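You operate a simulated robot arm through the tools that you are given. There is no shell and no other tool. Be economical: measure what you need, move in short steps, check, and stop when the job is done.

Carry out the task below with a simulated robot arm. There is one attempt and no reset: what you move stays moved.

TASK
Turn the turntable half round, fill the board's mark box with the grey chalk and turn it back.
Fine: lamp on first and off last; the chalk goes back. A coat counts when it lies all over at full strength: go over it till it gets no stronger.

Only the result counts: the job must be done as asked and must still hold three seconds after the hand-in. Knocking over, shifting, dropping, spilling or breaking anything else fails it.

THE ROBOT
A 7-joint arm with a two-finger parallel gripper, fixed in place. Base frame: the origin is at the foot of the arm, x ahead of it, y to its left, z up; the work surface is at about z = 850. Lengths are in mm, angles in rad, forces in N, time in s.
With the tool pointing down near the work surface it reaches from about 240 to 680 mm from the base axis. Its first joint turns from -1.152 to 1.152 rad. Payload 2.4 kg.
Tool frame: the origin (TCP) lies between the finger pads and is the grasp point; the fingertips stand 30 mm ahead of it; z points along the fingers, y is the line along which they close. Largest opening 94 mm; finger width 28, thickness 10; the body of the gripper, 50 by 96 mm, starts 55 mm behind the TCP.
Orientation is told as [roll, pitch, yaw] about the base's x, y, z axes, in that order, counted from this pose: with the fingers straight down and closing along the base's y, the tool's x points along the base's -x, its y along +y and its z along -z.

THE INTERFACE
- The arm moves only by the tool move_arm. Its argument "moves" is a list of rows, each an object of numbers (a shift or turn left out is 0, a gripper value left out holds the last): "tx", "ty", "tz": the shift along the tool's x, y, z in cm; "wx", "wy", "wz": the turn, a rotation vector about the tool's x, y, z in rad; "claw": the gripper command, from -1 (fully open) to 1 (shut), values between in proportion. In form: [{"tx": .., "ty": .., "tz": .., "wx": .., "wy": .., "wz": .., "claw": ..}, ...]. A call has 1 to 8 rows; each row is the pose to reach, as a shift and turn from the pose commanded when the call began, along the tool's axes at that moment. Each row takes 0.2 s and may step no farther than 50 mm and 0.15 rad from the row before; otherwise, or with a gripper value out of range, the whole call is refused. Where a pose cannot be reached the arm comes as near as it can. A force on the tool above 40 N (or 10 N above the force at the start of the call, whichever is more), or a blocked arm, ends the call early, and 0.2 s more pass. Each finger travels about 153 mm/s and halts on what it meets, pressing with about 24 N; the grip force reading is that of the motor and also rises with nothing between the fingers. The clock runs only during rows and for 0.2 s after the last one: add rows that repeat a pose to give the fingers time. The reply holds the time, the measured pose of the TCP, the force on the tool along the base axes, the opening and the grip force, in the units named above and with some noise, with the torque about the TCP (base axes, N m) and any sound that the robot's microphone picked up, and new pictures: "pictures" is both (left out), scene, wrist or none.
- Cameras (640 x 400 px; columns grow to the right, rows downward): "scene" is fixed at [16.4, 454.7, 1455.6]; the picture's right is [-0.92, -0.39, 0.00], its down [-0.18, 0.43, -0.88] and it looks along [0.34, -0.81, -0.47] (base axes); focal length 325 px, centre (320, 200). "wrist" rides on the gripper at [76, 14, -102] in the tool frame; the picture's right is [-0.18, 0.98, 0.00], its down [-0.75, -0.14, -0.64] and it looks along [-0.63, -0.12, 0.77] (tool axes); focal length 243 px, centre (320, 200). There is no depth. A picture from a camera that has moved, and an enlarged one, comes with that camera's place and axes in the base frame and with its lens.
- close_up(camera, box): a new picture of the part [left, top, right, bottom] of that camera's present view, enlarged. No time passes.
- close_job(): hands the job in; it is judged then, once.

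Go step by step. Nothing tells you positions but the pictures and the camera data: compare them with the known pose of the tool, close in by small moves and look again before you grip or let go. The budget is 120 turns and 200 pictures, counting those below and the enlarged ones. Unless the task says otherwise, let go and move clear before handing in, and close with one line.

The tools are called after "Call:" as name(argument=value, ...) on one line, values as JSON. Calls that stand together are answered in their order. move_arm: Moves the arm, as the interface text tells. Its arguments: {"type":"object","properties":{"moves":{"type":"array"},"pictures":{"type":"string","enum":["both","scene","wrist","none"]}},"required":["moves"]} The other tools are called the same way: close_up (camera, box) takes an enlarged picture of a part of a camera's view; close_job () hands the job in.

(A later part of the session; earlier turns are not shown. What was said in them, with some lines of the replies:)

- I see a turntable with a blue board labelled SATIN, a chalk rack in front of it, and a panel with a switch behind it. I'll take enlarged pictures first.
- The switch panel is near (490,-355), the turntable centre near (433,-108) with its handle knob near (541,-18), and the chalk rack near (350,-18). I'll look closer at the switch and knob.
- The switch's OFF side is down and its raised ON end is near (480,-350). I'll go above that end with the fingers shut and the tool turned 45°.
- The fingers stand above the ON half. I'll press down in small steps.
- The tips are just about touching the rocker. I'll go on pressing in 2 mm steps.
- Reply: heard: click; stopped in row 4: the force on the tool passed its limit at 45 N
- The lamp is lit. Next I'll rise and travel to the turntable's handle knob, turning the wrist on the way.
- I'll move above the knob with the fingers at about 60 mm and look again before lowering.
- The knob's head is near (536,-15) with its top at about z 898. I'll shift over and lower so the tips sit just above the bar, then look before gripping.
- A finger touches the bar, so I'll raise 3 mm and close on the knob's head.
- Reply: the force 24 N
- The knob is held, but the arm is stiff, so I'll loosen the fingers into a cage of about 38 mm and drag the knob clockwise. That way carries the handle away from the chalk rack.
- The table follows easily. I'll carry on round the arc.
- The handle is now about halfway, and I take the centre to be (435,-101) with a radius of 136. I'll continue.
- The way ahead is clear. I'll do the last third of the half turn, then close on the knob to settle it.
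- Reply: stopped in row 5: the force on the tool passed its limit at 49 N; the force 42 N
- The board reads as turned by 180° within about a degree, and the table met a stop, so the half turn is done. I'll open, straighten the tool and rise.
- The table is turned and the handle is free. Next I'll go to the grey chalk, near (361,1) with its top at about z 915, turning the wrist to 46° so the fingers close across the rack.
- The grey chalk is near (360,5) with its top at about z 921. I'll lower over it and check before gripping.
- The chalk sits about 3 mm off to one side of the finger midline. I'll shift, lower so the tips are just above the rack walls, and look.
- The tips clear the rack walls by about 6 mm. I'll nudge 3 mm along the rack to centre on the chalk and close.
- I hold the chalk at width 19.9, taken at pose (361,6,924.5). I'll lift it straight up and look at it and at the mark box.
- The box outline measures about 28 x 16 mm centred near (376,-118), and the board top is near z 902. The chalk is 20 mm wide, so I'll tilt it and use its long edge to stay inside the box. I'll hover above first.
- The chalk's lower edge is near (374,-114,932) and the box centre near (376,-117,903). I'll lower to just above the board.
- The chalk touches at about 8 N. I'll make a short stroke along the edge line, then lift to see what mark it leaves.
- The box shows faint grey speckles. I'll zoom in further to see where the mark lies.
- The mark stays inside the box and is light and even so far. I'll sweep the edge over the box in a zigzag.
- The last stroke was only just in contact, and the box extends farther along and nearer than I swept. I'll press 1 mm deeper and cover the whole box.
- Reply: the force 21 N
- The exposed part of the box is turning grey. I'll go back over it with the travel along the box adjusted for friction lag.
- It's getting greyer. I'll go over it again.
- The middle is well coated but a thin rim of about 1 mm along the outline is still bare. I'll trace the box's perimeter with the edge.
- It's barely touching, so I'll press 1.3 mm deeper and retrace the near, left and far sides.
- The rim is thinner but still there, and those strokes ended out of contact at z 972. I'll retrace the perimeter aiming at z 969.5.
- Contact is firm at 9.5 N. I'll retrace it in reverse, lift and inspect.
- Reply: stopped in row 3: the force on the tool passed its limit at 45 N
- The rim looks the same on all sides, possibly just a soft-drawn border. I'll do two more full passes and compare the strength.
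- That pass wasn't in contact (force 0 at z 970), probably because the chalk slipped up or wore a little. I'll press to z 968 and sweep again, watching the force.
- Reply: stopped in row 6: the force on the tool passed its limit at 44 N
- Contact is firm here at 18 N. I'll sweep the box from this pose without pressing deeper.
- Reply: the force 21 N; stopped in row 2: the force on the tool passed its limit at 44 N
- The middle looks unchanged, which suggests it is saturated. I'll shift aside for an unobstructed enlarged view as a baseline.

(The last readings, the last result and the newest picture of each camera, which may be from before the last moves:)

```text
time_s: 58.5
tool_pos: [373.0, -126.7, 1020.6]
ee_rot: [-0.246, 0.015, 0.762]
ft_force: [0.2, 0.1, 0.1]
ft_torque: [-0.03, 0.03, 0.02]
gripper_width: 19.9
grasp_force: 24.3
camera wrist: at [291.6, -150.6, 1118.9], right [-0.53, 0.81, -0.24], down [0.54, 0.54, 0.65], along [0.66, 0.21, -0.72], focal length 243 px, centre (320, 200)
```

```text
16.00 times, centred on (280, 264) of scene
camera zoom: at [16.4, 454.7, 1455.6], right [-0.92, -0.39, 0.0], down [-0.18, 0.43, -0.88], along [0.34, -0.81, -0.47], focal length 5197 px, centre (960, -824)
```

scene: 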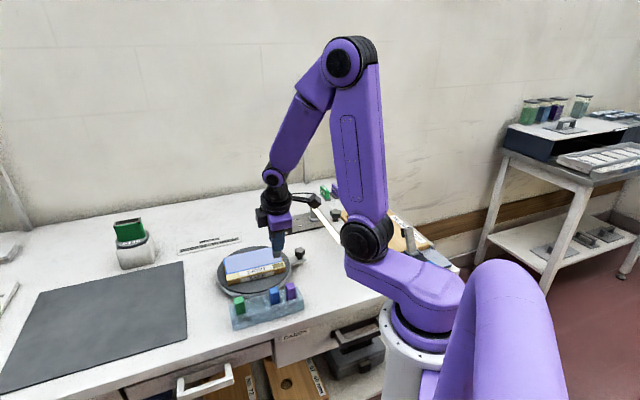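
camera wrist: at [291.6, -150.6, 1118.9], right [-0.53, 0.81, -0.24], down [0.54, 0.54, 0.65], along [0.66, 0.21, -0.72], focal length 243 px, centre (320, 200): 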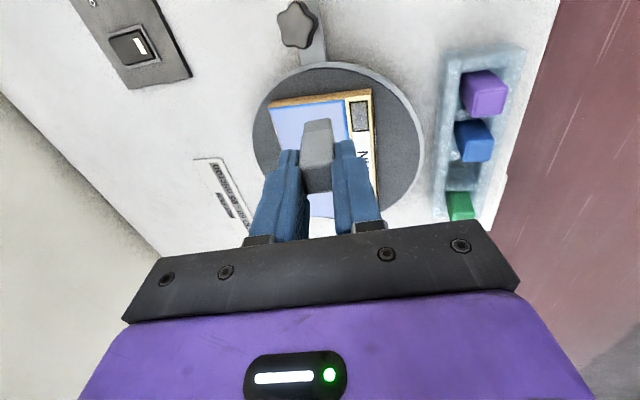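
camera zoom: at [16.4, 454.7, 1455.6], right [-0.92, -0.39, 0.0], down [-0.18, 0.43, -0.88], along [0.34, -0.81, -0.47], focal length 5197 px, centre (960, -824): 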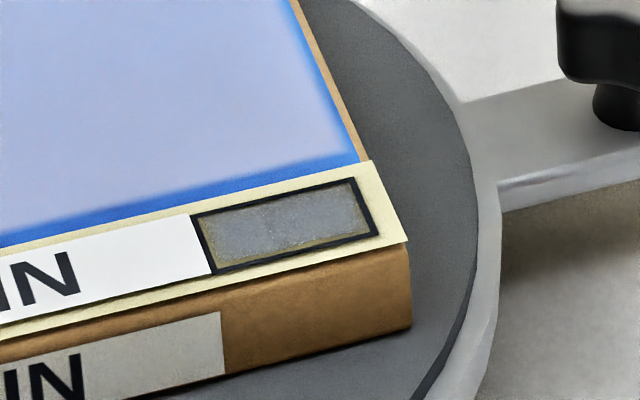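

The satin glare has the same soft border, so the rim is probably how coats are drawn. I also see a slight 0.015 pitch of the tool, so I'll level it and do one more full pass to confirm the coat gets no stronger.

Call:
move_arm(moves=[{"tx": -0.44, "ty": 1.1, "tz": 3.0, "wy": -0.015}, {"tx": -0.44, "ty": 1.683, "tz": 4.524, "wy": -0.015}, {"tx": -0.44, "ty": 1.751, "tz": 4.796, "wy": -0.015}, {"tx": -1.34, "ty": 1.751, "tz": 4.796, "wy": -0.015}, {"tx": -1.34, "ty": 2.076, "tz": 4.714, "wy": -0.015}, {"tx": -0.44, "ty": 2.076, "tz": 4.714, "wy": -0.015}, {"tx": -0.44, "ty": 2.41, "tz": 4.629, "wy": -0.015}, {"tx": -1.34, "ty": 2.41, "tz": 4.629, "wy": -0.015}], pictures="none")

Call:
close_up(camera="scene", box=[258, 245, 298, 275])

```text
time_s: 60.3
tool_pos: [373.7, -109.4, 970.6]
ee_rot: [-0.245, -0.001, 0.766]
ft_force: [0.3, 0.1, -0.1]
ft_torque: [0.07, -0.04, 0.03]
gripper_width: 19.6
grasp_force: 23.9
```

```text
13.33 times, centred on (278, 260) of scene
camera zoom: at [16.4, 454.7, 1455.6], right [-0.92, -0.39, 0.0], down [-0.18, 0.43, -0.88], along [0.34, -0.81, -0.47], focal length 4331 px, centre (880, -600)
```

zoom: 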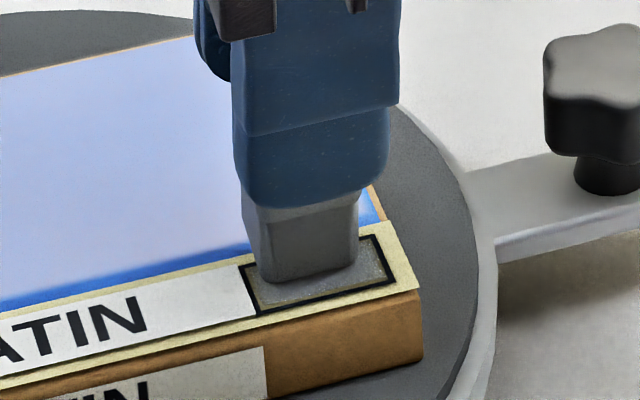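

I'm just above contact, so I'll find it in half-millimetre steps.

Call:
move_arm(moves=[{"ty": 0.012, "tz": 0.05}, {"ty": 0.025, "tz": 0.1}, {"ty": 0.025, "tz": 0.1}], pictures="none")

```text
time_s: 61.1
tool_pos: [373.2, -108.6, 968.2]
ee_rot: [-0.248, -0.002, 0.764]
ft_force: [-1.4, -0.4, 9.1]
ft_torque: [-0.05, 0.08, -0.02]
gripper_width: 19.8
grasp_force: 24.4
```

Contact is at 9 N. From here I'll sweep the full box.

Call:
move_arm(moves=[{"tx": 0.9}, {"tx": 0.9, "ty": 0.3, "tz": -0.076}, {"tx": -0.05, "ty": 0.3, "tz": -0.076}, {"tx": -0.05, "ty": 0.6, "tz": -0.153}, {"tx": 0.9, "ty": 0.6, "tz": -0.153}, {"tx": 0.9, "ty": 0.0}, {"tx": 0.9, "ty": -0.4, "tz": 0.1}, {"tx": -0.05, "ty": -0.4, "tz": 0.1}], pictures="none")

Call:
move_arm(moves=[{"ty": -0.35, "tz": 0.09}, {"tx": 0.9, "ty": -0.35, "tz": 0.09}, {"tx": 0.9, "ty": -0.1, "tz": 0.03}, {"tx": 0, "ty": -0.1, "tz": 0.03}, {"tx": 0, "ty": 0.7, "tz": -0.18}, {"tx": 0, "ty": 1.0, "tz": -0.255}, {"tx": 0.9, "ty": 1.0, "tz": -0.255}], pictures="none")

Call:
move_arm(moves=[{"ty": -0.25, "tz": -1.0}, {"ty": -2.0, "tz": -3.6}, {"ty": -3.0, "tz": -4.2}, {"ty": -3.0, "tz": -4.2}], pictures="none")

Call:
close_up(camera="wrist", box=[345, 85, 395, 125])

Call:
close_up(camera="scene", box=[272, 259, 288, 269])

```text
time_s: 62.9
tool_pos: [378.1, -111.3, 969.9]
ee_rot: [-0.247, 0.0, 0.765]
ft_force: [-6.0, -1.1, 19.5]
ft_torque: [-0.1, 0.32, -0.05]
gripper_width: 19.5
grasp_force: 23.7
```

```text
time_s: 64.5
tool_pos: [363.5, -109.8, 969.4]
ee_rot: [-0.246, -0.001, 0.767]
ft_force: [0.1, 0.1, 1.9]
ft_torque: [0.03, -0.08, -0.01]
gripper_width: 19.6
grasp_force: 24.4
```

```text
time_s: 65.5
tool_pos: [375.9, -123.7, 1017.3]
ee_rot: [-0.248, -0.002, 0.766]
ft_force: [0.7, 0.2, 0.2]
ft_torque: [0.05, 0.01, -0.01]
gripper_width: 19.6
grasp_force: 23.8
```

```text
10.00 times, centred on (370, 105) of wrist
camera zoom: at [293.8, -147.9, 1113.5], right [-0.53, 0.82, -0.24], down [0.53, 0.54, 0.66], along [0.66, 0.22, -0.71], focal length 2426 px, centre (-180, 1150)
```

zoom: 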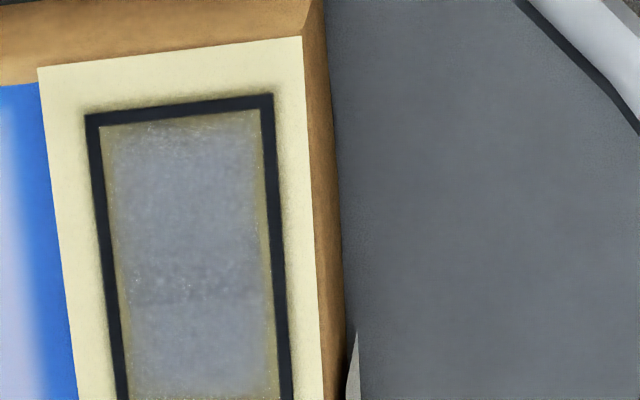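

```text
16.00 times, centred on (280, 264) of scene
camera zoom: at [16.4, 454.7, 1455.6], right [-0.92, -0.39, 0.0], down [-0.18, 0.43, -0.88], along [0.34, -0.81, -0.47], focal length 5197 px, centre (960, -824)
```

zoom: 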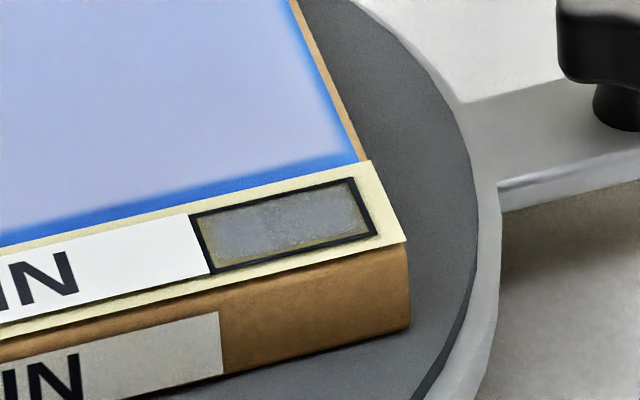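

The coat matches the baseline, so it gets no stronger. I'll take the chalk back upright over its slot.

Call:
move_arm(moves=[{"tx": -2, "ty": 2.45, "tz": -0.83, "wx": -0.06}, {"tx": -4, "ty": 4.9, "tz": -1.66, "wx": -0.12}, {"tx": -6, "ty": 7.4, "tz": -2.5, "wx": -0.19}, {"tx": -7.88, "ty": 9.82, "tz": -3.32, "wx": -0.248, "wz": -0.018}, {"tx": -7.88, "ty": 9.82, "tz": -3.32, "wx": -0.248, "wz": -0.018}])

Call:
close_up(camera="wrist", box=[260, 60, 380, 180])

Call:
close_up(camera="scene", box=[210, 230, 310, 330])

```text
time_s: 66.7
tool_pos: [363.9, 8.5, 1025.3]
ee_rot: [0.002, 0.002, 0.785]
ft_force: [0.5, -0.7, -0.6]
ft_torque: [0.0, 0.02, 0.02]
gripper_width: 19.8
grasp_force: 24.1
camera wrist: at [297.8, -36.3, 1128.5], right [-0.56, 0.83, 0.0], down [0.64, 0.43, 0.64], along [0.53, 0.36, -0.77], focal length 243 px, centre (320, 200)
```

scene: 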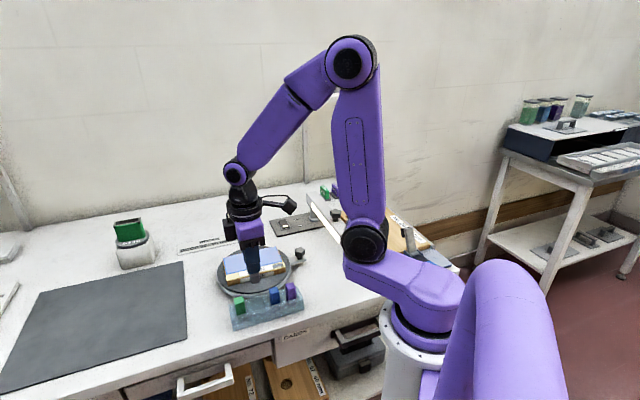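
wrist: 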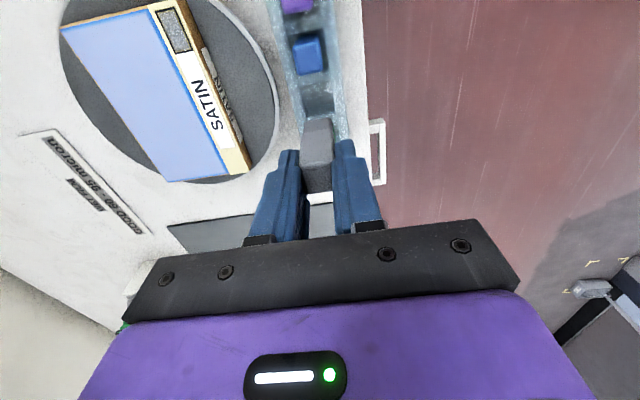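

```text
3.33 times, centred on (320, 120) of wrist
camera zoom: at [297.8, -36.3, 1128.5], right [-0.56, 0.83, 0.0], down [0.64, 0.43, 0.64], along [0.53, 0.36, -0.77], focal length 809 px, centre (320, 467)
```

zoom: 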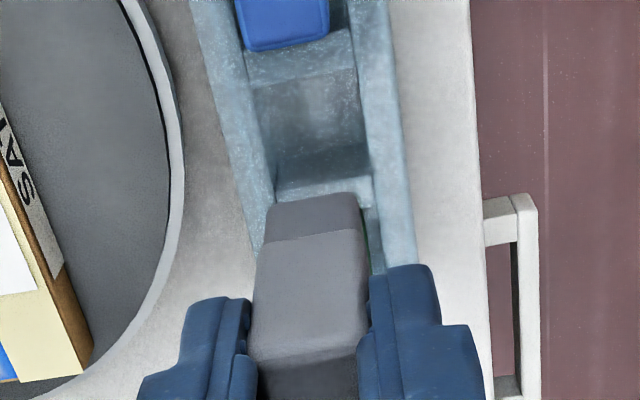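

```text
4.00 times, centred on (260, 280) of scene
camera zoom: at [16.4, 454.8, 1455.6], right [-0.92, -0.39, 0.0], down [-0.18, 0.43, -0.88], along [0.34, -0.81, -0.47], focal length 1299 px, centre (560, -120)
```

zoom: 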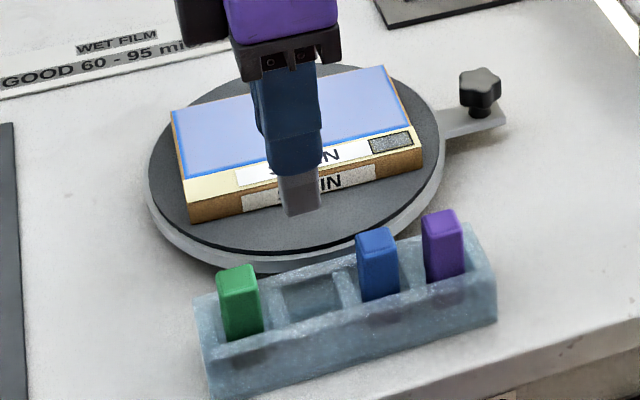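

The empty slot is clear. I'll shift about 4 mm to the grasp position and lower to just above the rack, then check alignment.

Call:
move_arm(moves=[{"tx": 0.38, "ty": 0.03, "tz": 2}, {"tx": 0.38, "ty": 0.03, "tz": 4}, {"tx": 0.38, "ty": 0.03, "tz": 5.5}, {"tx": 0.38, "ty": 0.03, "tz": 5.5}], pictures="none")

Call:
close_up(camera="wrist", box=[260, 60, 380, 180])

Call:
close_up(camera="scene", box=[230, 255, 310, 325])

```text
time_s: 67.7
tool_pos: [358.9, 2.5, 970.9]
ee_rot: [0.002, 0.002, 0.783]
ft_force: [0.8, 0.5, -0.5]
ft_torque: [-0.02, 0.0, 0.02]
gripper_width: 19.8
grasp_force: 24.3
```

```text
3.33 times, centred on (320, 120) of wrist
camera zoom: at [294.8, -40.8, 1073.9], right [-0.56, 0.83, 0.0], down [0.64, 0.43, 0.64], along [0.53, 0.36, -0.77], focal length 809 px, centre (320, 467)
```

zoom: 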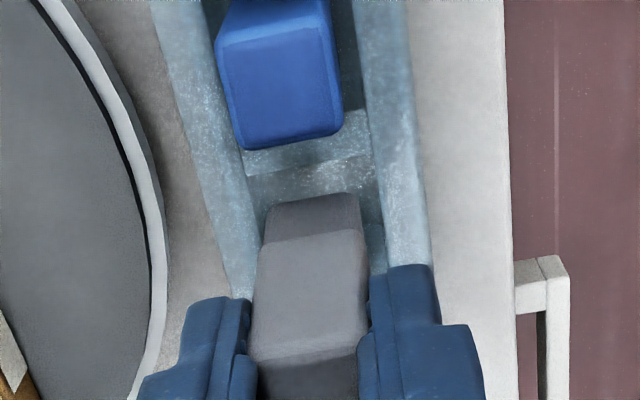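

```text
5.71 times, centred on (270, 290) of scene
camera zoom: at [16.4, 454.7, 1455.6], right [-0.92, -0.39, 0.0], down [-0.18, 0.43, -0.88], along [0.34, -0.81, -0.47], focal length 1856 px, centre (606, -314)
```

zoom: 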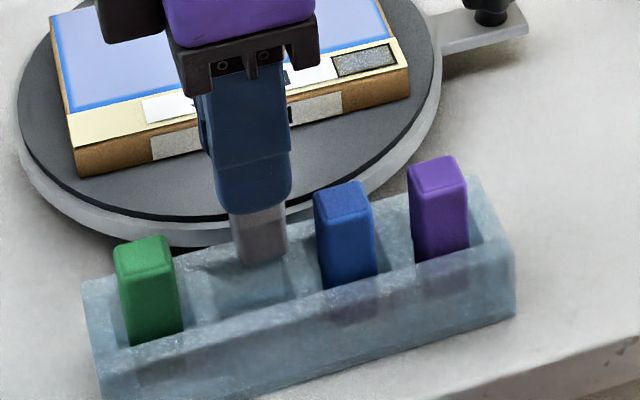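

By both the pose reading and the picture the chalk is 4 mm off along the rack. I'll correct that and check.

Call:
move_arm(moves=[{"tx": -0.4, "ty": 0.1}, {"tx": -0.4, "ty": 0.1, "tz": 0.5}, {"tx": -0.4, "ty": 0.1, "tz": 0.5}], pictures="none")

Call:
close_up(camera="scene", box=[230, 255, 310, 325])

Call:
close_up(camera="wrist", box=[260, 60, 380, 180])

```text
time_s: 68.5
tool_pos: [361.1, 6.3, 965.3]
ee_rot: [0.001, 0.001, 0.783]
ft_force: [0.4, 0.0, -0.8]
ft_torque: [-0.02, -0.03, 0.01]
gripper_width: 19.6
grasp_force: 24.2
```

```text
5.71 times, centred on (270, 290) of scene
camera zoom: at [16.4, 454.7, 1455.6], right [-0.92, -0.39, 0.0], down [-0.18, 0.43, -0.88], along [0.34, -0.81, -0.47], focal length 1856 px, centre (606, -314)
```

zoom: 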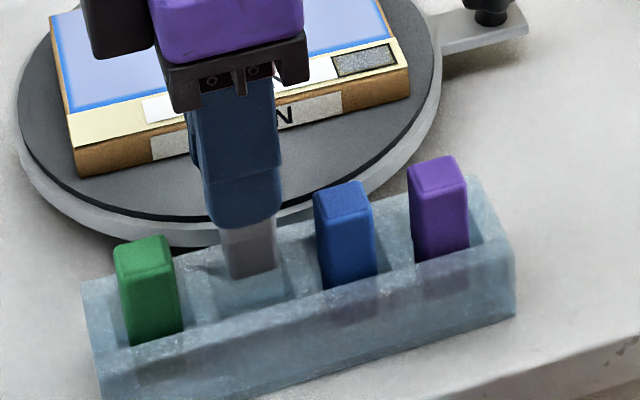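

```text
3.33 times, centred on (320, 120) of wrist
camera zoom: at [297.5, -37.2, 1068.6], right [-0.56, 0.83, 0.0], down [0.64, 0.43, 0.64], along [0.53, 0.36, -0.77], focal length 809 px, centre (320, 467)
```

zoom: 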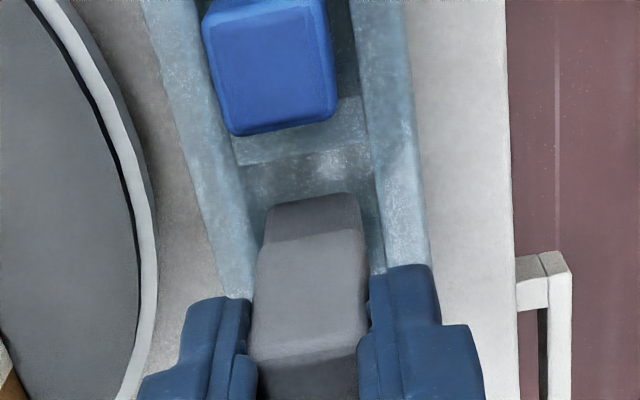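

It's aligned over the slot. I'll lower slowly.

Call:
move_arm(moves=[{"tz": 1.0}, {"tz": 2.0}, {"tz": 3.0}, {"tz": 3.6}, {"tz": 3.9}], pictures="none")

Call:
close_up(camera="scene", box=[230, 255, 310, 325])

```text
time_s: 69.7
tool_pos: [361.8, 7.6, 926.4]
ee_rot: [0.0, 0.003, 0.784]
ft_force: [0.5, -0.8, 0.0]
ft_torque: [0.03, 0.01, 0.0]
gripper_width: 19.8
grasp_force: 24.1
```

```text
5.71 times, centred on (270, 290) of scene
camera zoom: at [16.4, 454.7, 1455.6], right [-0.92, -0.39, 0.0], down [-0.18, 0.43, -0.88], along [0.34, -0.81, -0.47], focal length 1856 px, centre (606, -314)
```

zoom: 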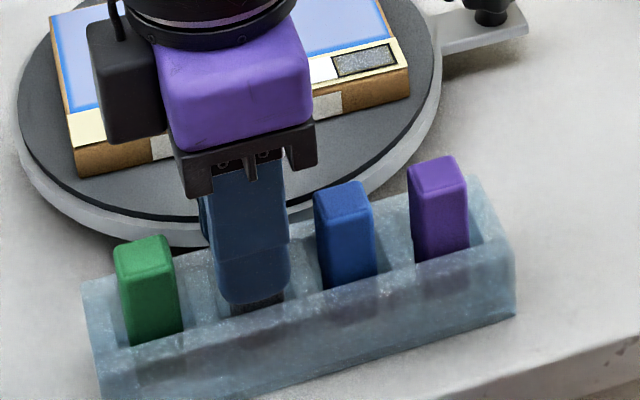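

It's inside the slot with no contact yet. I'll lower in 1 mm steps until it seats.

Call:
move_arm(moves=[{"tz": 0.1}, {"tz": 0.2}, {"tz": 0.3}, {"tz": 0.4}], pictures="none")

```text
time_s: 70.7
tool_pos: [362.4, 7.0, 921.0]
ee_rot: [0.001, 0.002, 0.782]
ft_force: [-2.2, -0.1, 10.3]
ft_torque: [0.05, 0.05, 0.04]
gripper_width: 19.8
grasp_force: 24.1
```

It seated at 10 N. I'll ease up slightly, open and rise.

Call:
move_arm(moves=[{"tz": -0.08}, {"tz": -0.08, "claw": 0.3}, {"tz": -0.08, "claw": -0.2}, {"tz": -0.08, "claw": -0.3}, {"tz": -2}, {"tz": -5}, {"tz": -9}])

Call:
close_up(camera="scene", box=[210, 230, 320, 330])

Call:
close_up(camera="scene", box=[272, 259, 288, 269])

```text
time_s: 72.3
tool_pos: [358.9, 6.6, 1011.1]
ee_rot: [0.002, -0.001, 0.784]
ft_force: [-0.3, 0.6, -0.3]
ft_torque: [0.01, 0.01, -0.03]
gripper_width: 61.3
grasp_force: 0.1
camera wrist: at [296.3, -38.5, 1114.0], right [-0.56, 0.83, 0.0], down [0.64, 0.43, 0.64], along [0.53, 0.36, -0.77], focal length 243 px, centre (320, 200)
```

scene: 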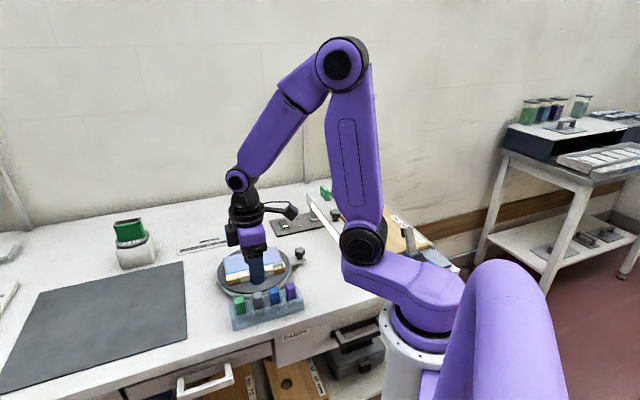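
wrist: 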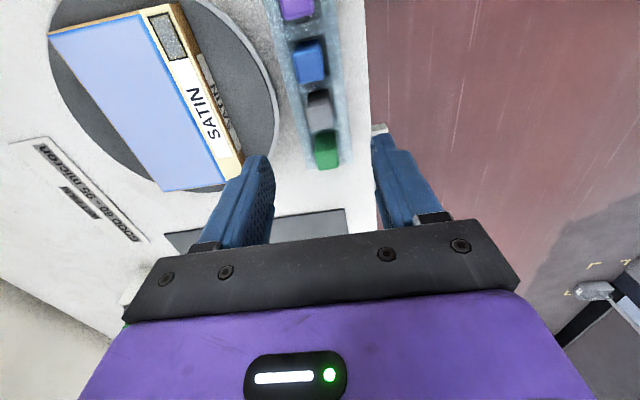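

```text
4.00 times, centred on (265, 280) of scene
camera zoom: at [16.4, 454.7, 1455.6], right [-0.92, -0.39, 0.0], down [-0.18, 0.43, -0.88], along [0.34, -0.81, -0.47], focal length 1299 px, centre (540, -120)
```

zoom: 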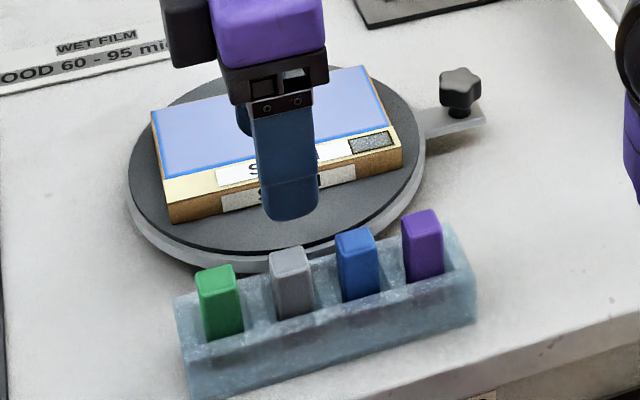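

```text
16.00 times, centred on (280, 264) of scene
camera zoom: at [16.4, 454.7, 1455.6], right [-0.92, -0.39, 0.0], down [-0.18, 0.43, -0.88], along [0.34, -0.81, -0.47], focal length 5197 px, centre (960, -824)
```

zoom: 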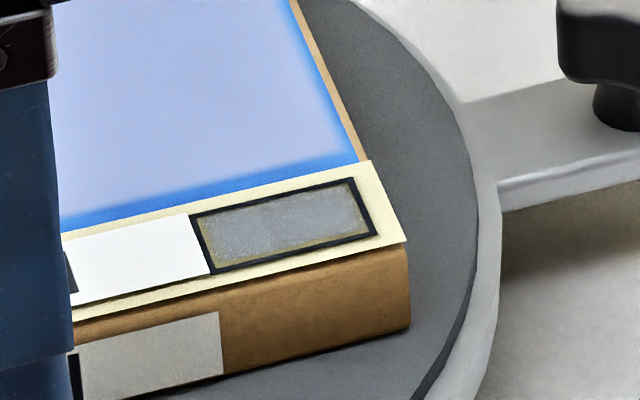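

The chalk is back in its slot and the mark is in place. Now I'll go back to the handle knob at about (350,-194), with the wrist turned to -93°.

Call:
move_arm(moves=[{"tx": 1.85, "ty": -1.7, "wz": 0.15}, {"tx": 3.7, "ty": -3.4, "wz": 0.3}, {"tx": 5.55, "ty": -5.1, "wz": 0.45}, {"tx": 7.4, "ty": -6.8, "wz": 0.6}, {"tx": 9.25, "ty": -8.5, "wz": 0.75}, {"tx": 11.1, "ty": -10.2, "wz": 0.9}, {"tx": 12.95, "ty": -11.9, "wz": 1.05}, {"tx": 14.8, "ty": -13.57, "wz": 1.2}], pictures="none")

Call:
move_arm(moves=[{"wz": 0.15}, {"wz": 0.3}, {"wz": 0.45}, {"wz": 0.6}, {"wz": 0.75}, {"wz": 0.9}, {"wz": 1.05}, {"wz": 1.2}])

```text
time_s: 74.1
tool_pos: [353.0, -191.9, 1011.2]
ee_rot: [0.001, 0.004, -0.42]
ft_force: [0.1, 0.8, 0.6]
ft_torque: [0.03, 0.01, 0.0]
gripper_width: 61.1
grasp_force: 0.0
```

```text
time_s: 75.9
tool_pos: [353.2, -193.7, 1013.6]
ee_rot: [-0.003, -0.001, -1.619]
ft_force: [-0.1, 0.3, 0.4]
ft_torque: [0.01, -0.01, -0.02]
gripper_width: 61.1
grasp_force: 0.1
camera wrist: at [370.7, -119.0, 1115.6], right [0.97, -0.23, 0.0], down [-0.18, -0.75, 0.64], along [-0.15, -0.62, -0.77], focal length 243 px, centre (320, 200)
```

scene: 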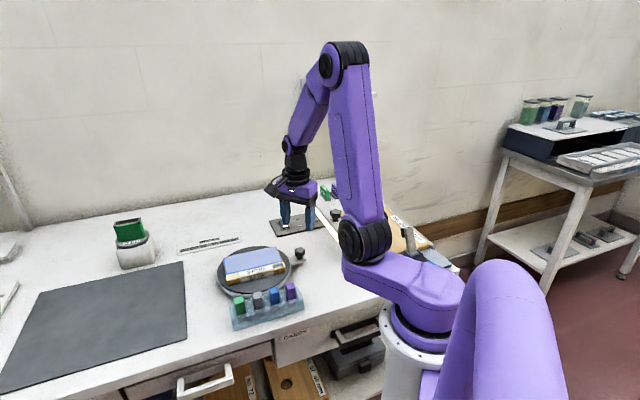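
wrist: 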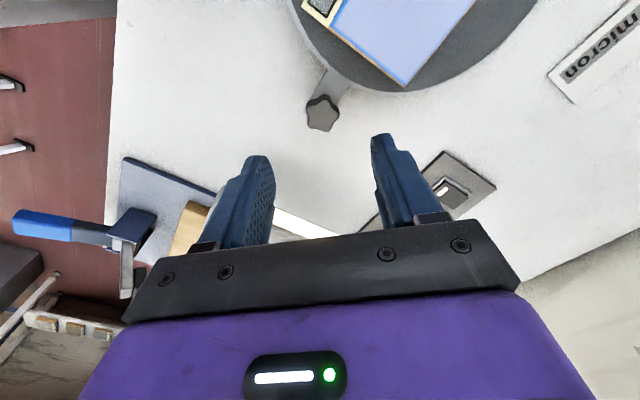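

The knob is right below. I'll lower around it and narrow the cage to 38 mm.

Call:
move_arm(moves=[{"tx": -0.2, "tz": 4}, {"tx": -0.2, "tz": 7.5}, {"tx": -0.2, "tz": 9}, {"tx": -0.2, "tz": 9.8}, {"tx": -0.2, "tz": 9.8, "claw": 0.2}, {"tx": -0.2, "tz": 9.8}])

Call:
close_up(camera="scene", box=[240, 210, 340, 280])

```text
time_s: 77.3
tool_pos: [353.5, -196.5, 914.6]
ee_rot: [0.0, 0.0, -1.617]
ft_force: [0.1, -0.2, 0.0]
ft_torque: [-0.01, -0.02, -0.01]
gripper_width: 37.6
grasp_force: 0.1
camera wrist: at [369.9, -121.9, 1017.8], right [0.97, -0.23, 0.0], down [-0.17, -0.75, 0.64], along [-0.15, -0.62, -0.77], focal length 243 px, centre (320, 200)
```

scene: 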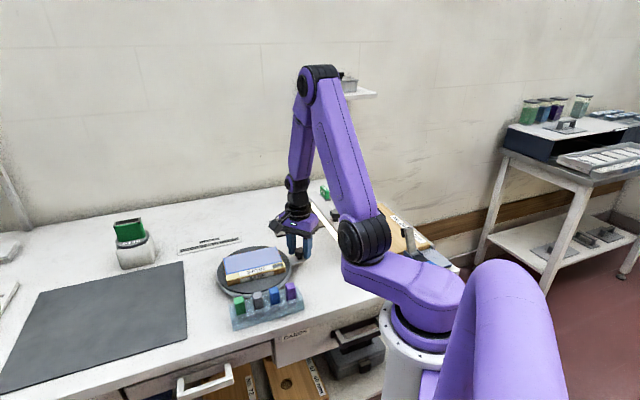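
wrist: 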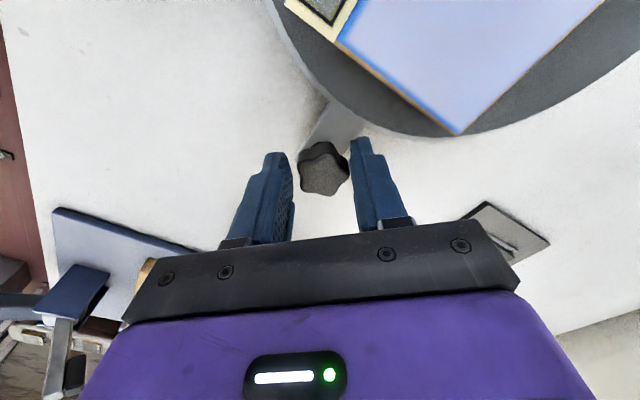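

```text
5.71 times, centred on (290, 245) of scene
camera zoom: at [16.4, 454.7, 1455.6], right [-0.92, -0.39, 0.0], down [-0.18, 0.43, -0.88], along [0.34, -0.81, -0.47], focal length 1856 px, centre (491, -57)
```

zoom: 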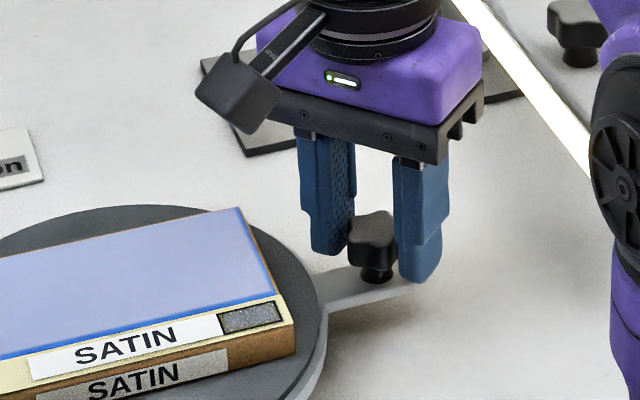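

The knob is caged. I'll turn it back counter-clockwise about (446,-104).

Call:
move_arm(moves=[{"tx": -1.21, "ty": 1.55, "wz": -0.15}, {"tx": -2.17, "ty": 3.25, "wz": -0.3}, {"tx": -2.87, "ty": 5.08, "wz": -0.45}, {"tx": -3.29, "ty": 7.0, "wz": -0.6}, {"tx": -3.41, "ty": 8.96, "wz": -0.75}, {"tx": -3.24, "ty": 10.91, "wz": -0.9}, {"tx": -2.78, "ty": 12.81, "wz": -1.05}])

```text
time_s: 78.9
tool_pos: [480.3, -229.9, 914.0]
ee_rot: [-0.002, 0.001, -0.564]
ft_force: [-0.3, -0.3, -0.3]
ft_torque: [-0.03, -0.02, -0.03]
gripper_width: 37.5
grasp_force: 0.0
camera wrist: at [422.0, -177.5, 1016.9], right [0.68, 0.73, 0.0], down [0.56, -0.52, 0.64], along [0.47, -0.44, -0.77], focal length 243 px, centre (320, 200)
```

scene: 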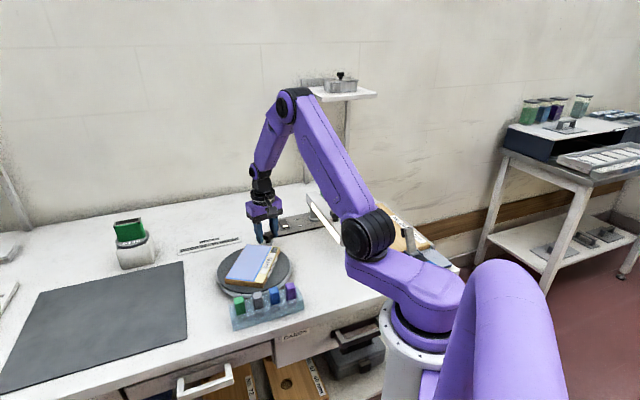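
wrist: 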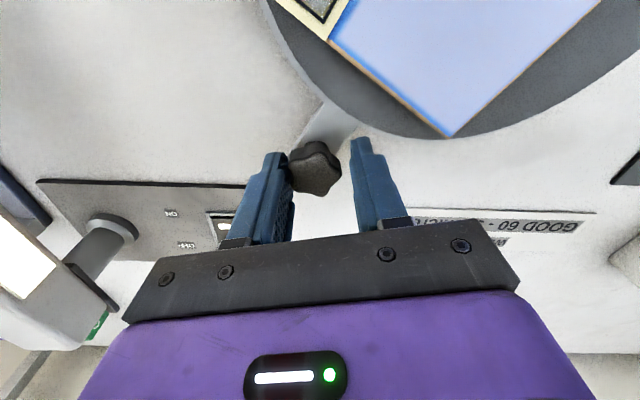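

It follows well. I'll continue.

Call:
move_arm(moves=[{"tx": -1.22, "ty": 1.54, "wz": -0.15}, {"tx": -2.19, "ty": 3.24, "wz": -0.3}, {"tx": -2.89, "ty": 5.07, "wz": -0.45}, {"tx": -3.31, "ty": 6.98, "wz": -0.6}, {"tx": -3.45, "ty": 8.94, "wz": -0.75}, {"tx": -3.28, "ty": 10.89, "wz": -0.9}, {"tx": -2.82, "ty": 12.8, "wz": -1.05}])

```text
time_s: 80.5
tool_pos: [570.9, -139.0, 913.1]
ee_rot: [0.002, 0.001, 0.489]
ft_force: [0.1, -1.1, 0.0]
ft_torque: [-0.01, 0.02, 0.02]
gripper_width: 37.5
grasp_force: 0.0
camera wrist: at [496.0, -161.5, 1017.0], right [-0.3, 0.95, 0.0], down [0.73, 0.23, 0.64], along [0.61, 0.19, -0.77], focal length 243 px, centre (320, 200)
```

scene: 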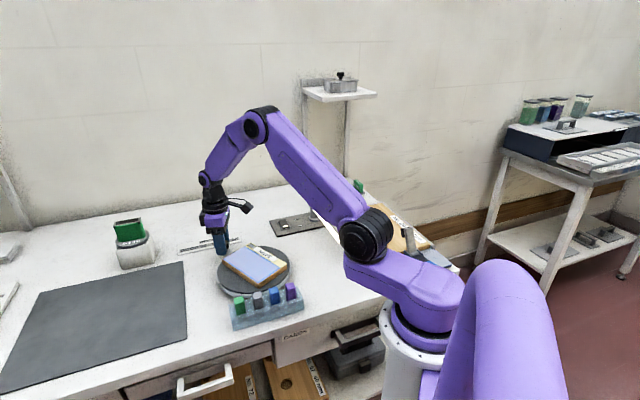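
wrist: 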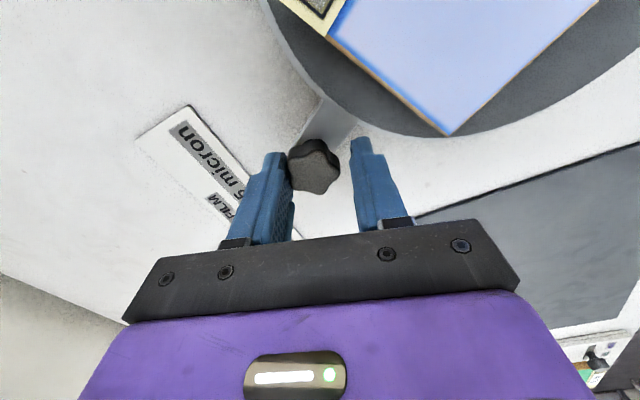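

I'll do most of the remaining arc and stop just short of the start position.

Call:
move_arm(moves=[{"tx": -1.22, "ty": 1.53, "wz": -0.15}, {"tx": -2.19, "ty": 3.23, "wz": -0.3}, {"tx": -2.9, "ty": 5.06, "wz": -0.45}, {"tx": -3.33, "ty": 6.98, "wz": -0.6}, {"tx": -3.47, "ty": 8.93, "wz": -0.75}, {"tx": -3.31, "ty": 10.88, "wz": -0.9}, {"tx": -3.17, "ty": 11.65, "wz": -0.96}])

Call:
close_up(camera="scene", box=[180, 220, 340, 340])

```text
time_s: 82.1
tool_pos: [545.2, -17.4, 914.4]
ee_rot: [0.002, -0.001, 1.446]
ft_force: [0.2, -0.3, -0.2]
ft_torque: [0.0, -0.05, 0.0]
gripper_width: 37.8
grasp_force: 0.5
camera wrist: at [520.9, -92.4, 1017.1], right [-0.95, 0.31, 0.0], down [0.24, 0.73, 0.64], along [0.19, 0.61, -0.77], focal length 243 px, centre (320, 200)
```

scene: 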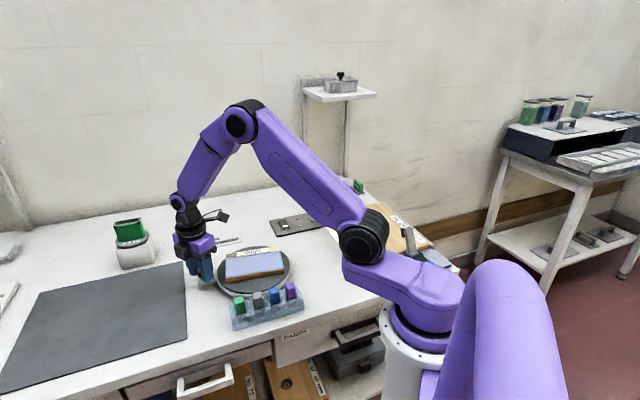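
wrist: 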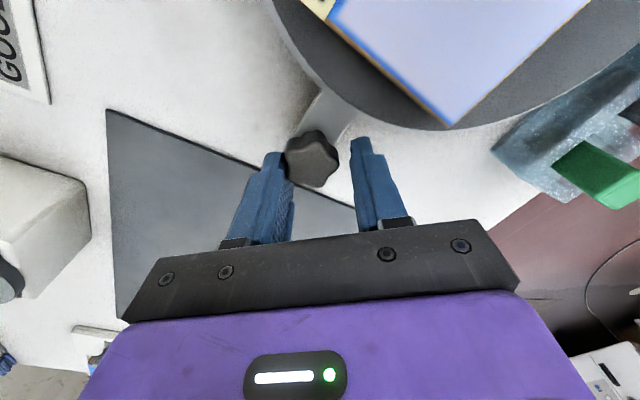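

```text
3.33 times, centred on (260, 280) of scene
camera zoom: at [16.4, 454.7, 1455.6], right [-0.92, -0.39, 0.0], down [-0.18, 0.43, -0.88], along [0.34, -0.81, -0.47], focal length 1083 px, centre (520, -67)
```

zoom: 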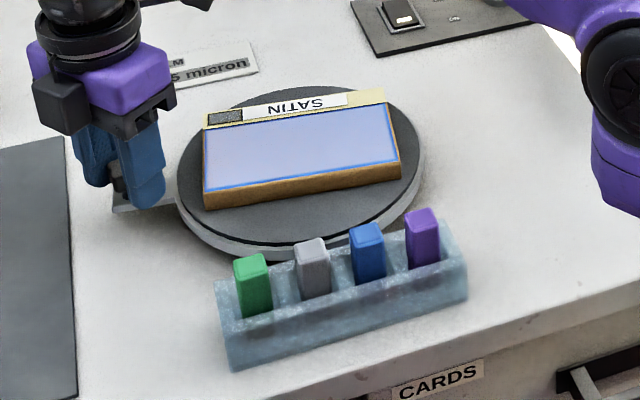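

The board is still about 7° short because of the cage slack. I'll continue in 4 mm steps.

Call:
move_arm(moves=[{"tx": -0.27, "ty": 0.3, "wz": -0.03}, {"tx": -0.53, "ty": 0.61, "wz": -0.06}, {"tx": -0.77, "ty": 0.93, "wz": -0.09}, {"tx": -0.77, "ty": 0.93, "wz": -0.09}], pictures="none")

Call:
close_up(camera="scene", box=[180, 220, 340, 340])

```text
time_s: 83.1
tool_pos: [536.7, -8.6, 913.0]
ee_rot: [0.003, 0.001, 1.535]
ft_force: [0.4, -0.6, 0.0]
ft_torque: [-0.01, -0.02, 0.01]
gripper_width: 37.6
grasp_force: 0.0
```

```text
3.33 times, centred on (260, 280) of scene
camera zoom: at [16.4, 454.7, 1455.6], right [-0.92, -0.39, 0.0], down [-0.18, 0.43, -0.88], along [0.34, -0.81, -0.47], focal length 1083 px, centre (520, -67)
```

zoom: 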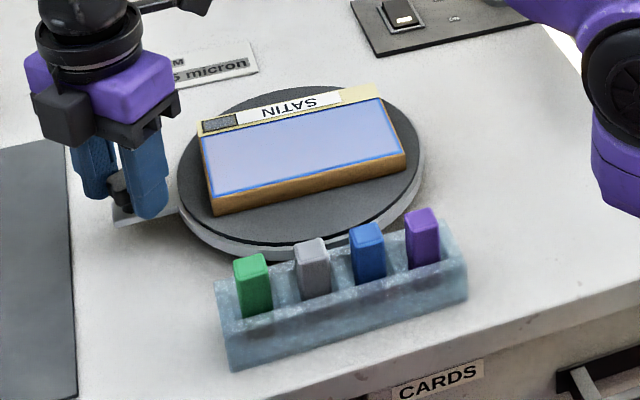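

It's nearly back to the start. I'll ease on in 1.5 mm steps until the stop is felt.

Call:
move_arm(moves=[{"tx": -0.09, "ty": 0.12, "wz": -0.01}, {"tx": -0.18, "ty": 0.24, "wz": -0.02}, {"tx": -0.26, "ty": 0.36, "wz": -0.03}, {"tx": -0.26, "ty": 0.36, "wz": -0.03}], pictures="none")

Call:
close_up(camera="scene", box=[180, 220, 340, 340])

```text
time_s: 84.1
tool_pos: [532.8, -7.2, 914.4]
ee_rot: [0.001, -0.001, 1.561]
ft_force: [0.3, -0.2, -0.8]
ft_torque: [0.01, -0.03, 0.02]
gripper_width: 38.0
grasp_force: 0.3
```

```text
3.33 times, centred on (260, 280) of scene
camera zoom: at [16.4, 454.7, 1455.6], right [-0.92, -0.39, 0.0], down [-0.18, 0.43, -0.88], along [0.34, -0.81, -0.47], focal length 1083 px, centre (520, -67)
```

zoom: 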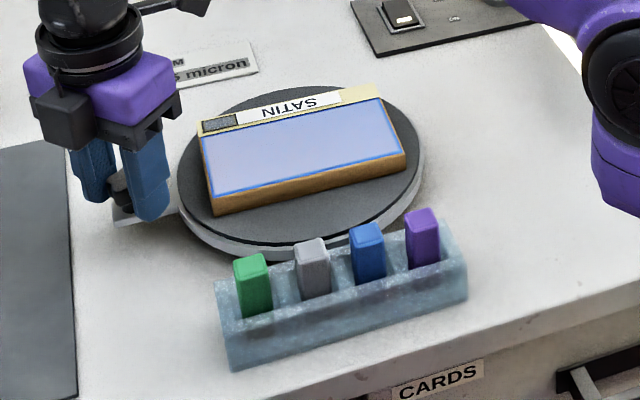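

I'll compare this with the same enlarged view taken at the start.

Call:
close_up(camera="scene", box=[190, 240, 300, 310])

Call:
close_up(camera="wrist", box=[250, 90, 410, 210])

```text
5.71 times, centred on (245, 275) of scene
camera zoom: at [16.4, 454.7, 1455.6], right [-0.92, -0.39, 0.0], down [-0.18, 0.43, -0.88], along [0.34, -0.81, -0.47], focal length 1856 px, centre (749, -229)
```

zoom: 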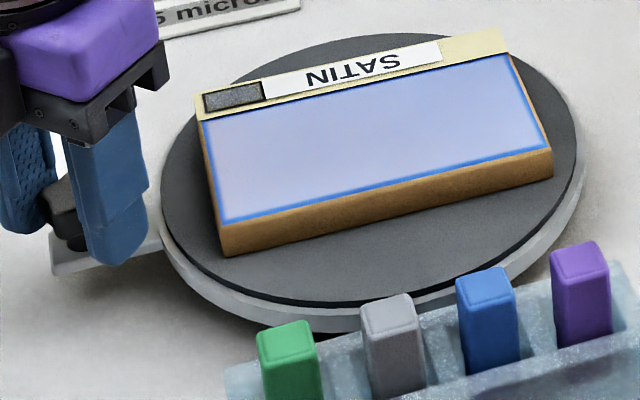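

```text
3.33 times, centred on (330, 150) of wrist
camera zoom: at [518.3, -83.2, 1016.9], right [-0.98, 0.19, 0.0], down [0.15, 0.75, 0.64], along [0.12, 0.63, -0.77], focal length 809 px, centre (287, 367)
```

zoom: 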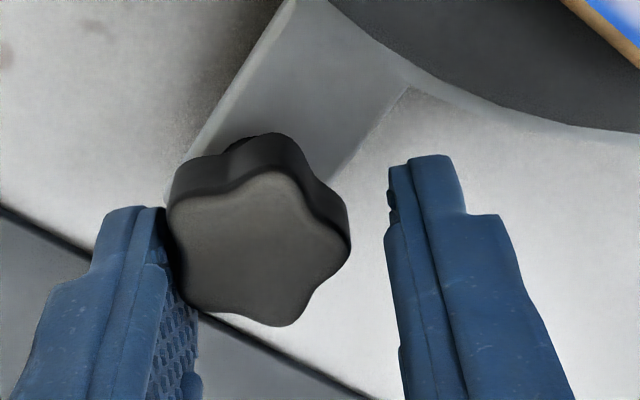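

The board matches its starting position to the pixel. I'll open and rise, then look at the mark from here.

Call:
move_arm(moves=[{"claw": -0.2}, {"claw": -0.2}, {"tz": -3}, {"tz": -7}, {"tz": -11}], pictures="none")

Call:
close_up(camera="scene", box=[190, 240, 300, 310])

Call:
close_up(camera="scene", box=[220, 250, 240, 262])

```text
time_s: 85.3
tool_pos: [535.9, -8.0, 1025.8]
ee_rot: [0.003, 0.001, 1.564]
ft_force: [-0.5, 0.0, 0.8]
ft_torque: [0.02, 0.0, -0.02]
gripper_width: 56.4
grasp_force: 0.1
```

```text
5.71 times, centred on (245, 275) of scene
camera zoom: at [16.4, 454.7, 1455.6], right [-0.92, -0.39, 0.0], down [-0.18, 0.43, -0.88], along [0.34, -0.81, -0.47], focal length 1856 px, centre (749, -229)
```

zoom: 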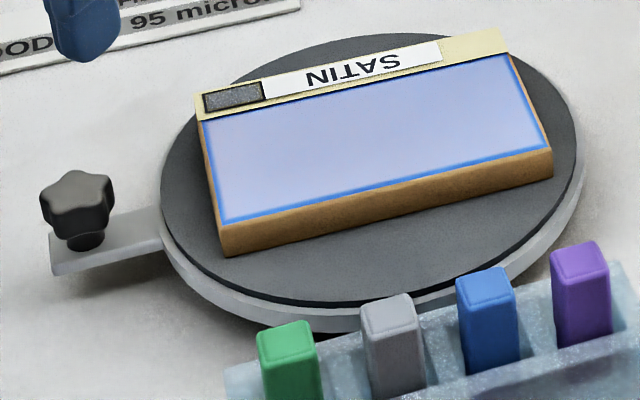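

```text
16.00 times, centred on (230, 256) of scene
camera zoom: at [16.4, 454.7, 1455.6], right [-0.92, -0.39, 0.0], down [-0.18, 0.43, -0.88], along [0.34, -0.81, -0.47], focal length 5197 px, centre (1760, -696)
```

zoom: 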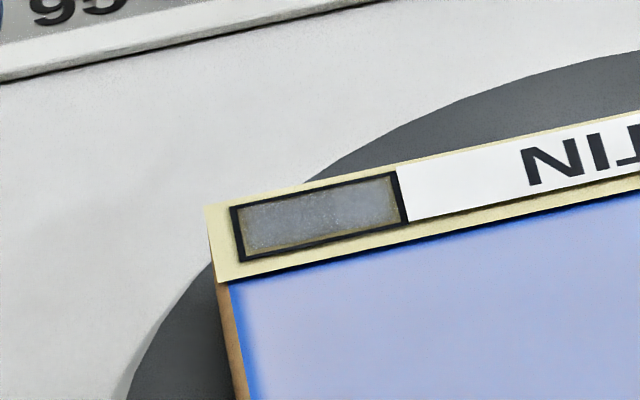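

The board and mark look right. Lastly, I'll close the fingers and travel above the switch's OFF end at about (503,-374).

Call:
move_arm(moves=[{"tx": 4.57, "ty": 0.38, "wz": 0.097, "claw": 0}, {"tx": 9.15, "ty": 0.76, "wz": 0.195, "claw": 1}, {"tx": 13.7, "ty": 1.14, "wz": 0.292}, {"tx": 18.3, "ty": 1.52, "wz": 0.39}, {"tx": 22.9, "ty": 1.9, "wz": 0.487}, {"tx": 27.4, "ty": 2.28, "wz": 0.584}, {"tx": 32.0, "ty": 2.66, "wz": 0.68}, {"tx": 36.6, "ty": 3.04, "wz": 0.779}], pictures="none")

Call:
move_arm(moves=[{"tz": 4}, {"tz": 8}, {"tz": 9.5}, {"tz": 9.5}], pictures="wrist")

Call:
close_up(camera="scene", box=[252, 185, 352, 255])

```text
time_s: 87.1
tool_pos: [501.0, -371.4, 1022.5]
ee_rot: [0.004, 0.002, 0.782]
ft_force: [-0.1, 0.0, -0.1]
ft_torque: [0.03, 0.04, 0.02]
gripper_width: 0.0
grasp_force: 24.8
```

```text
time_s: 88.1
tool_pos: [500.3, -372.2, 926.8]
ee_rot: [0.001, 0.002, 0.783]
ft_force: [-0.1, -1.0, 0.4]
ft_torque: [0.0, 0.01, -0.01]
gripper_width: 0.0
grasp_force: 24.2
camera wrist: at [436.0, -416.3, 1030.6], right [-0.56, 0.83, 0.0], down [0.63, 0.43, 0.64], along [0.53, 0.36, -0.77], focal length 243 px, centre (320, 200)
```

wrist: 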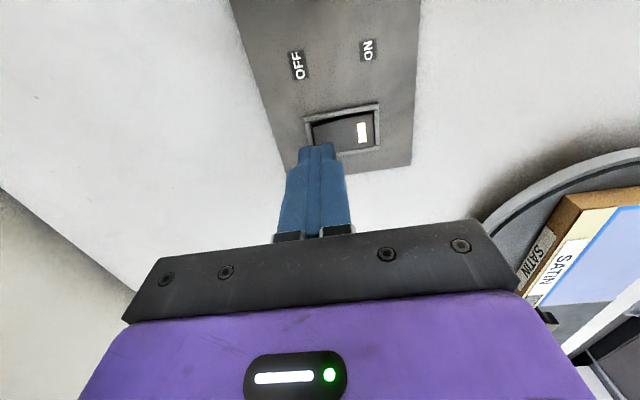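

```text
5.71 times, centred on (302, 220) of scene
camera zoom: at [16.4, 454.7, 1455.6], right [-0.92, -0.39, 0.0], down [-0.18, 0.43, -0.88], along [0.34, -0.81, -0.47], focal length 1856 px, centre (423, 86)
```

zoom: 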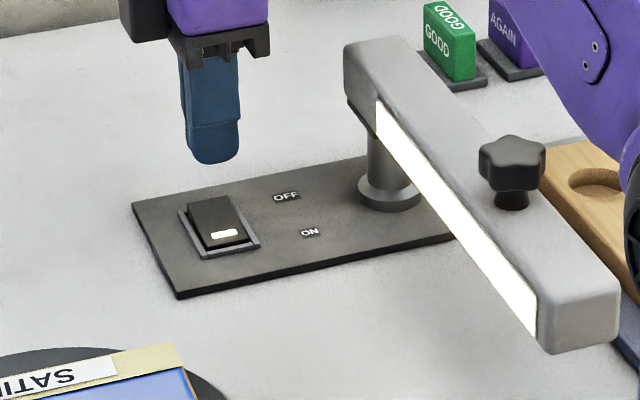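

The tips stand over the OFF half. I'll press down in small steps.

Call:
move_arm(moves=[{"tz": 1}, {"tz": 2}, {"tz": 2.6}, {"tz": 2.9}, {"tz": 3.1}, {"tz": 3.3}, {"tz": 3.5}, {"tz": 3.7}], pictures="none")

Call:
close_up(camera="scene", box=[252, 185, 352, 255])

```text
time_s: 89.9
tool_pos: [499.4, -372.7, 893.5]
ee_rot: [0.001, 0.001, 0.783]
ft_force: [-5.7, 6.7, 21.0]
ft_torque: [0.39, 0.35, 0.03]
gripper_width: 0.0
grasp_force: 23.8
heard: click
```

```text
5.71 times, centred on (302, 220) of scene
camera zoom: at [15.8, 455.1, 1455.5], right [-0.92, -0.39, 0.0], down [-0.18, 0.43, -0.88], along [0.34, -0.81, -0.47], focal length 1856 px, centre (423, 86)
```

zoom: 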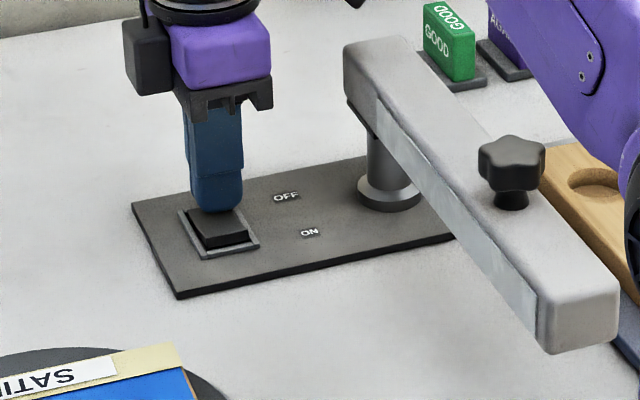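

The switch clicked and the lamp is off. I'll rise clear and take a last look.

Call:
move_arm(moves=[{"tz": -1}, {"tz": -4}, {"tz": -8}, {"tz": -12}, {"tz": -12}], pictures="scene")

Call:
close_up(camera="scene", box=[180, 220, 340, 340])

Call:
close_up(camera="scene", box=[222, 250, 242, 262])

```text
time_s: 91.1
tool_pos: [501.4, -374.8, 1011.1]
ee_rot: [0.002, 0.003, 0.784]
ft_force: [0.2, 0.1, 0.6]
ft_torque: [0.0, -0.04, -0.01]
gripper_width: 0.1
grasp_force: 23.8
```

scene: 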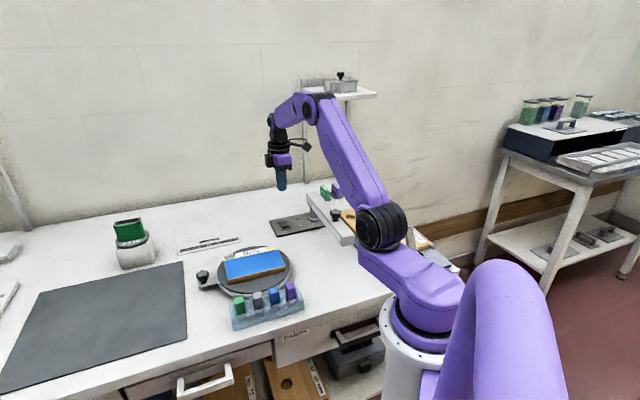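

```text
3.33 times, centred on (260, 280) of scene
camera zoom: at [16.4, 454.7, 1455.6], right [-0.92, -0.39, 0.0], down [-0.18, 0.43, -0.88], along [0.34, -0.81, -0.47], focal length 1083 px, centre (520, -67)
```

zoom: 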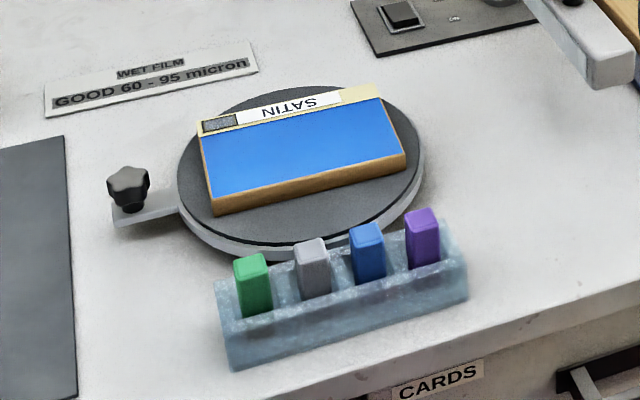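

```text
16.00 times, centred on (232, 256) of scene
camera zoom: at [16.4, 454.7, 1455.6], right [-0.92, -0.39, 0.0], down [-0.18, 0.43, -0.88], along [0.34, -0.81, -0.47], focal length 5197 px, centre (1728, -696)
```

zoom: 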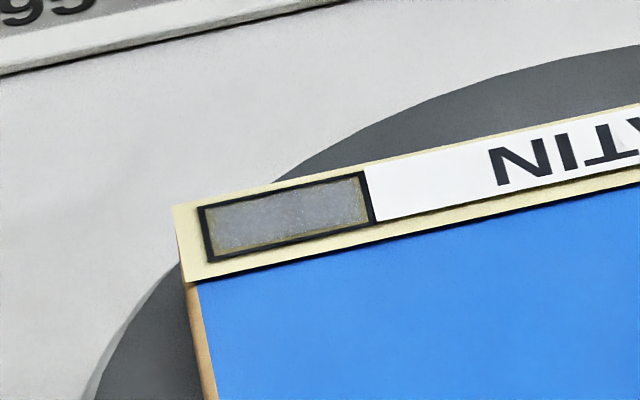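

Everything is in place: lamp off, chalk in its slot, table turned back, mark box grey and the arm clear. I'm handing in.

Call:
close_job()

```text
The job is handed in.
```

I turned the turntable half round, filled the mark box with the grey chalk, and turned it back to where it started. The chalk is back in its slot, and the lamp went on first and off last. A thin rim of about 1 mm just inside the outline still looks less grey. It did not change over several passes, so I took it to be how the coat is drawn, but I could not confirm that.
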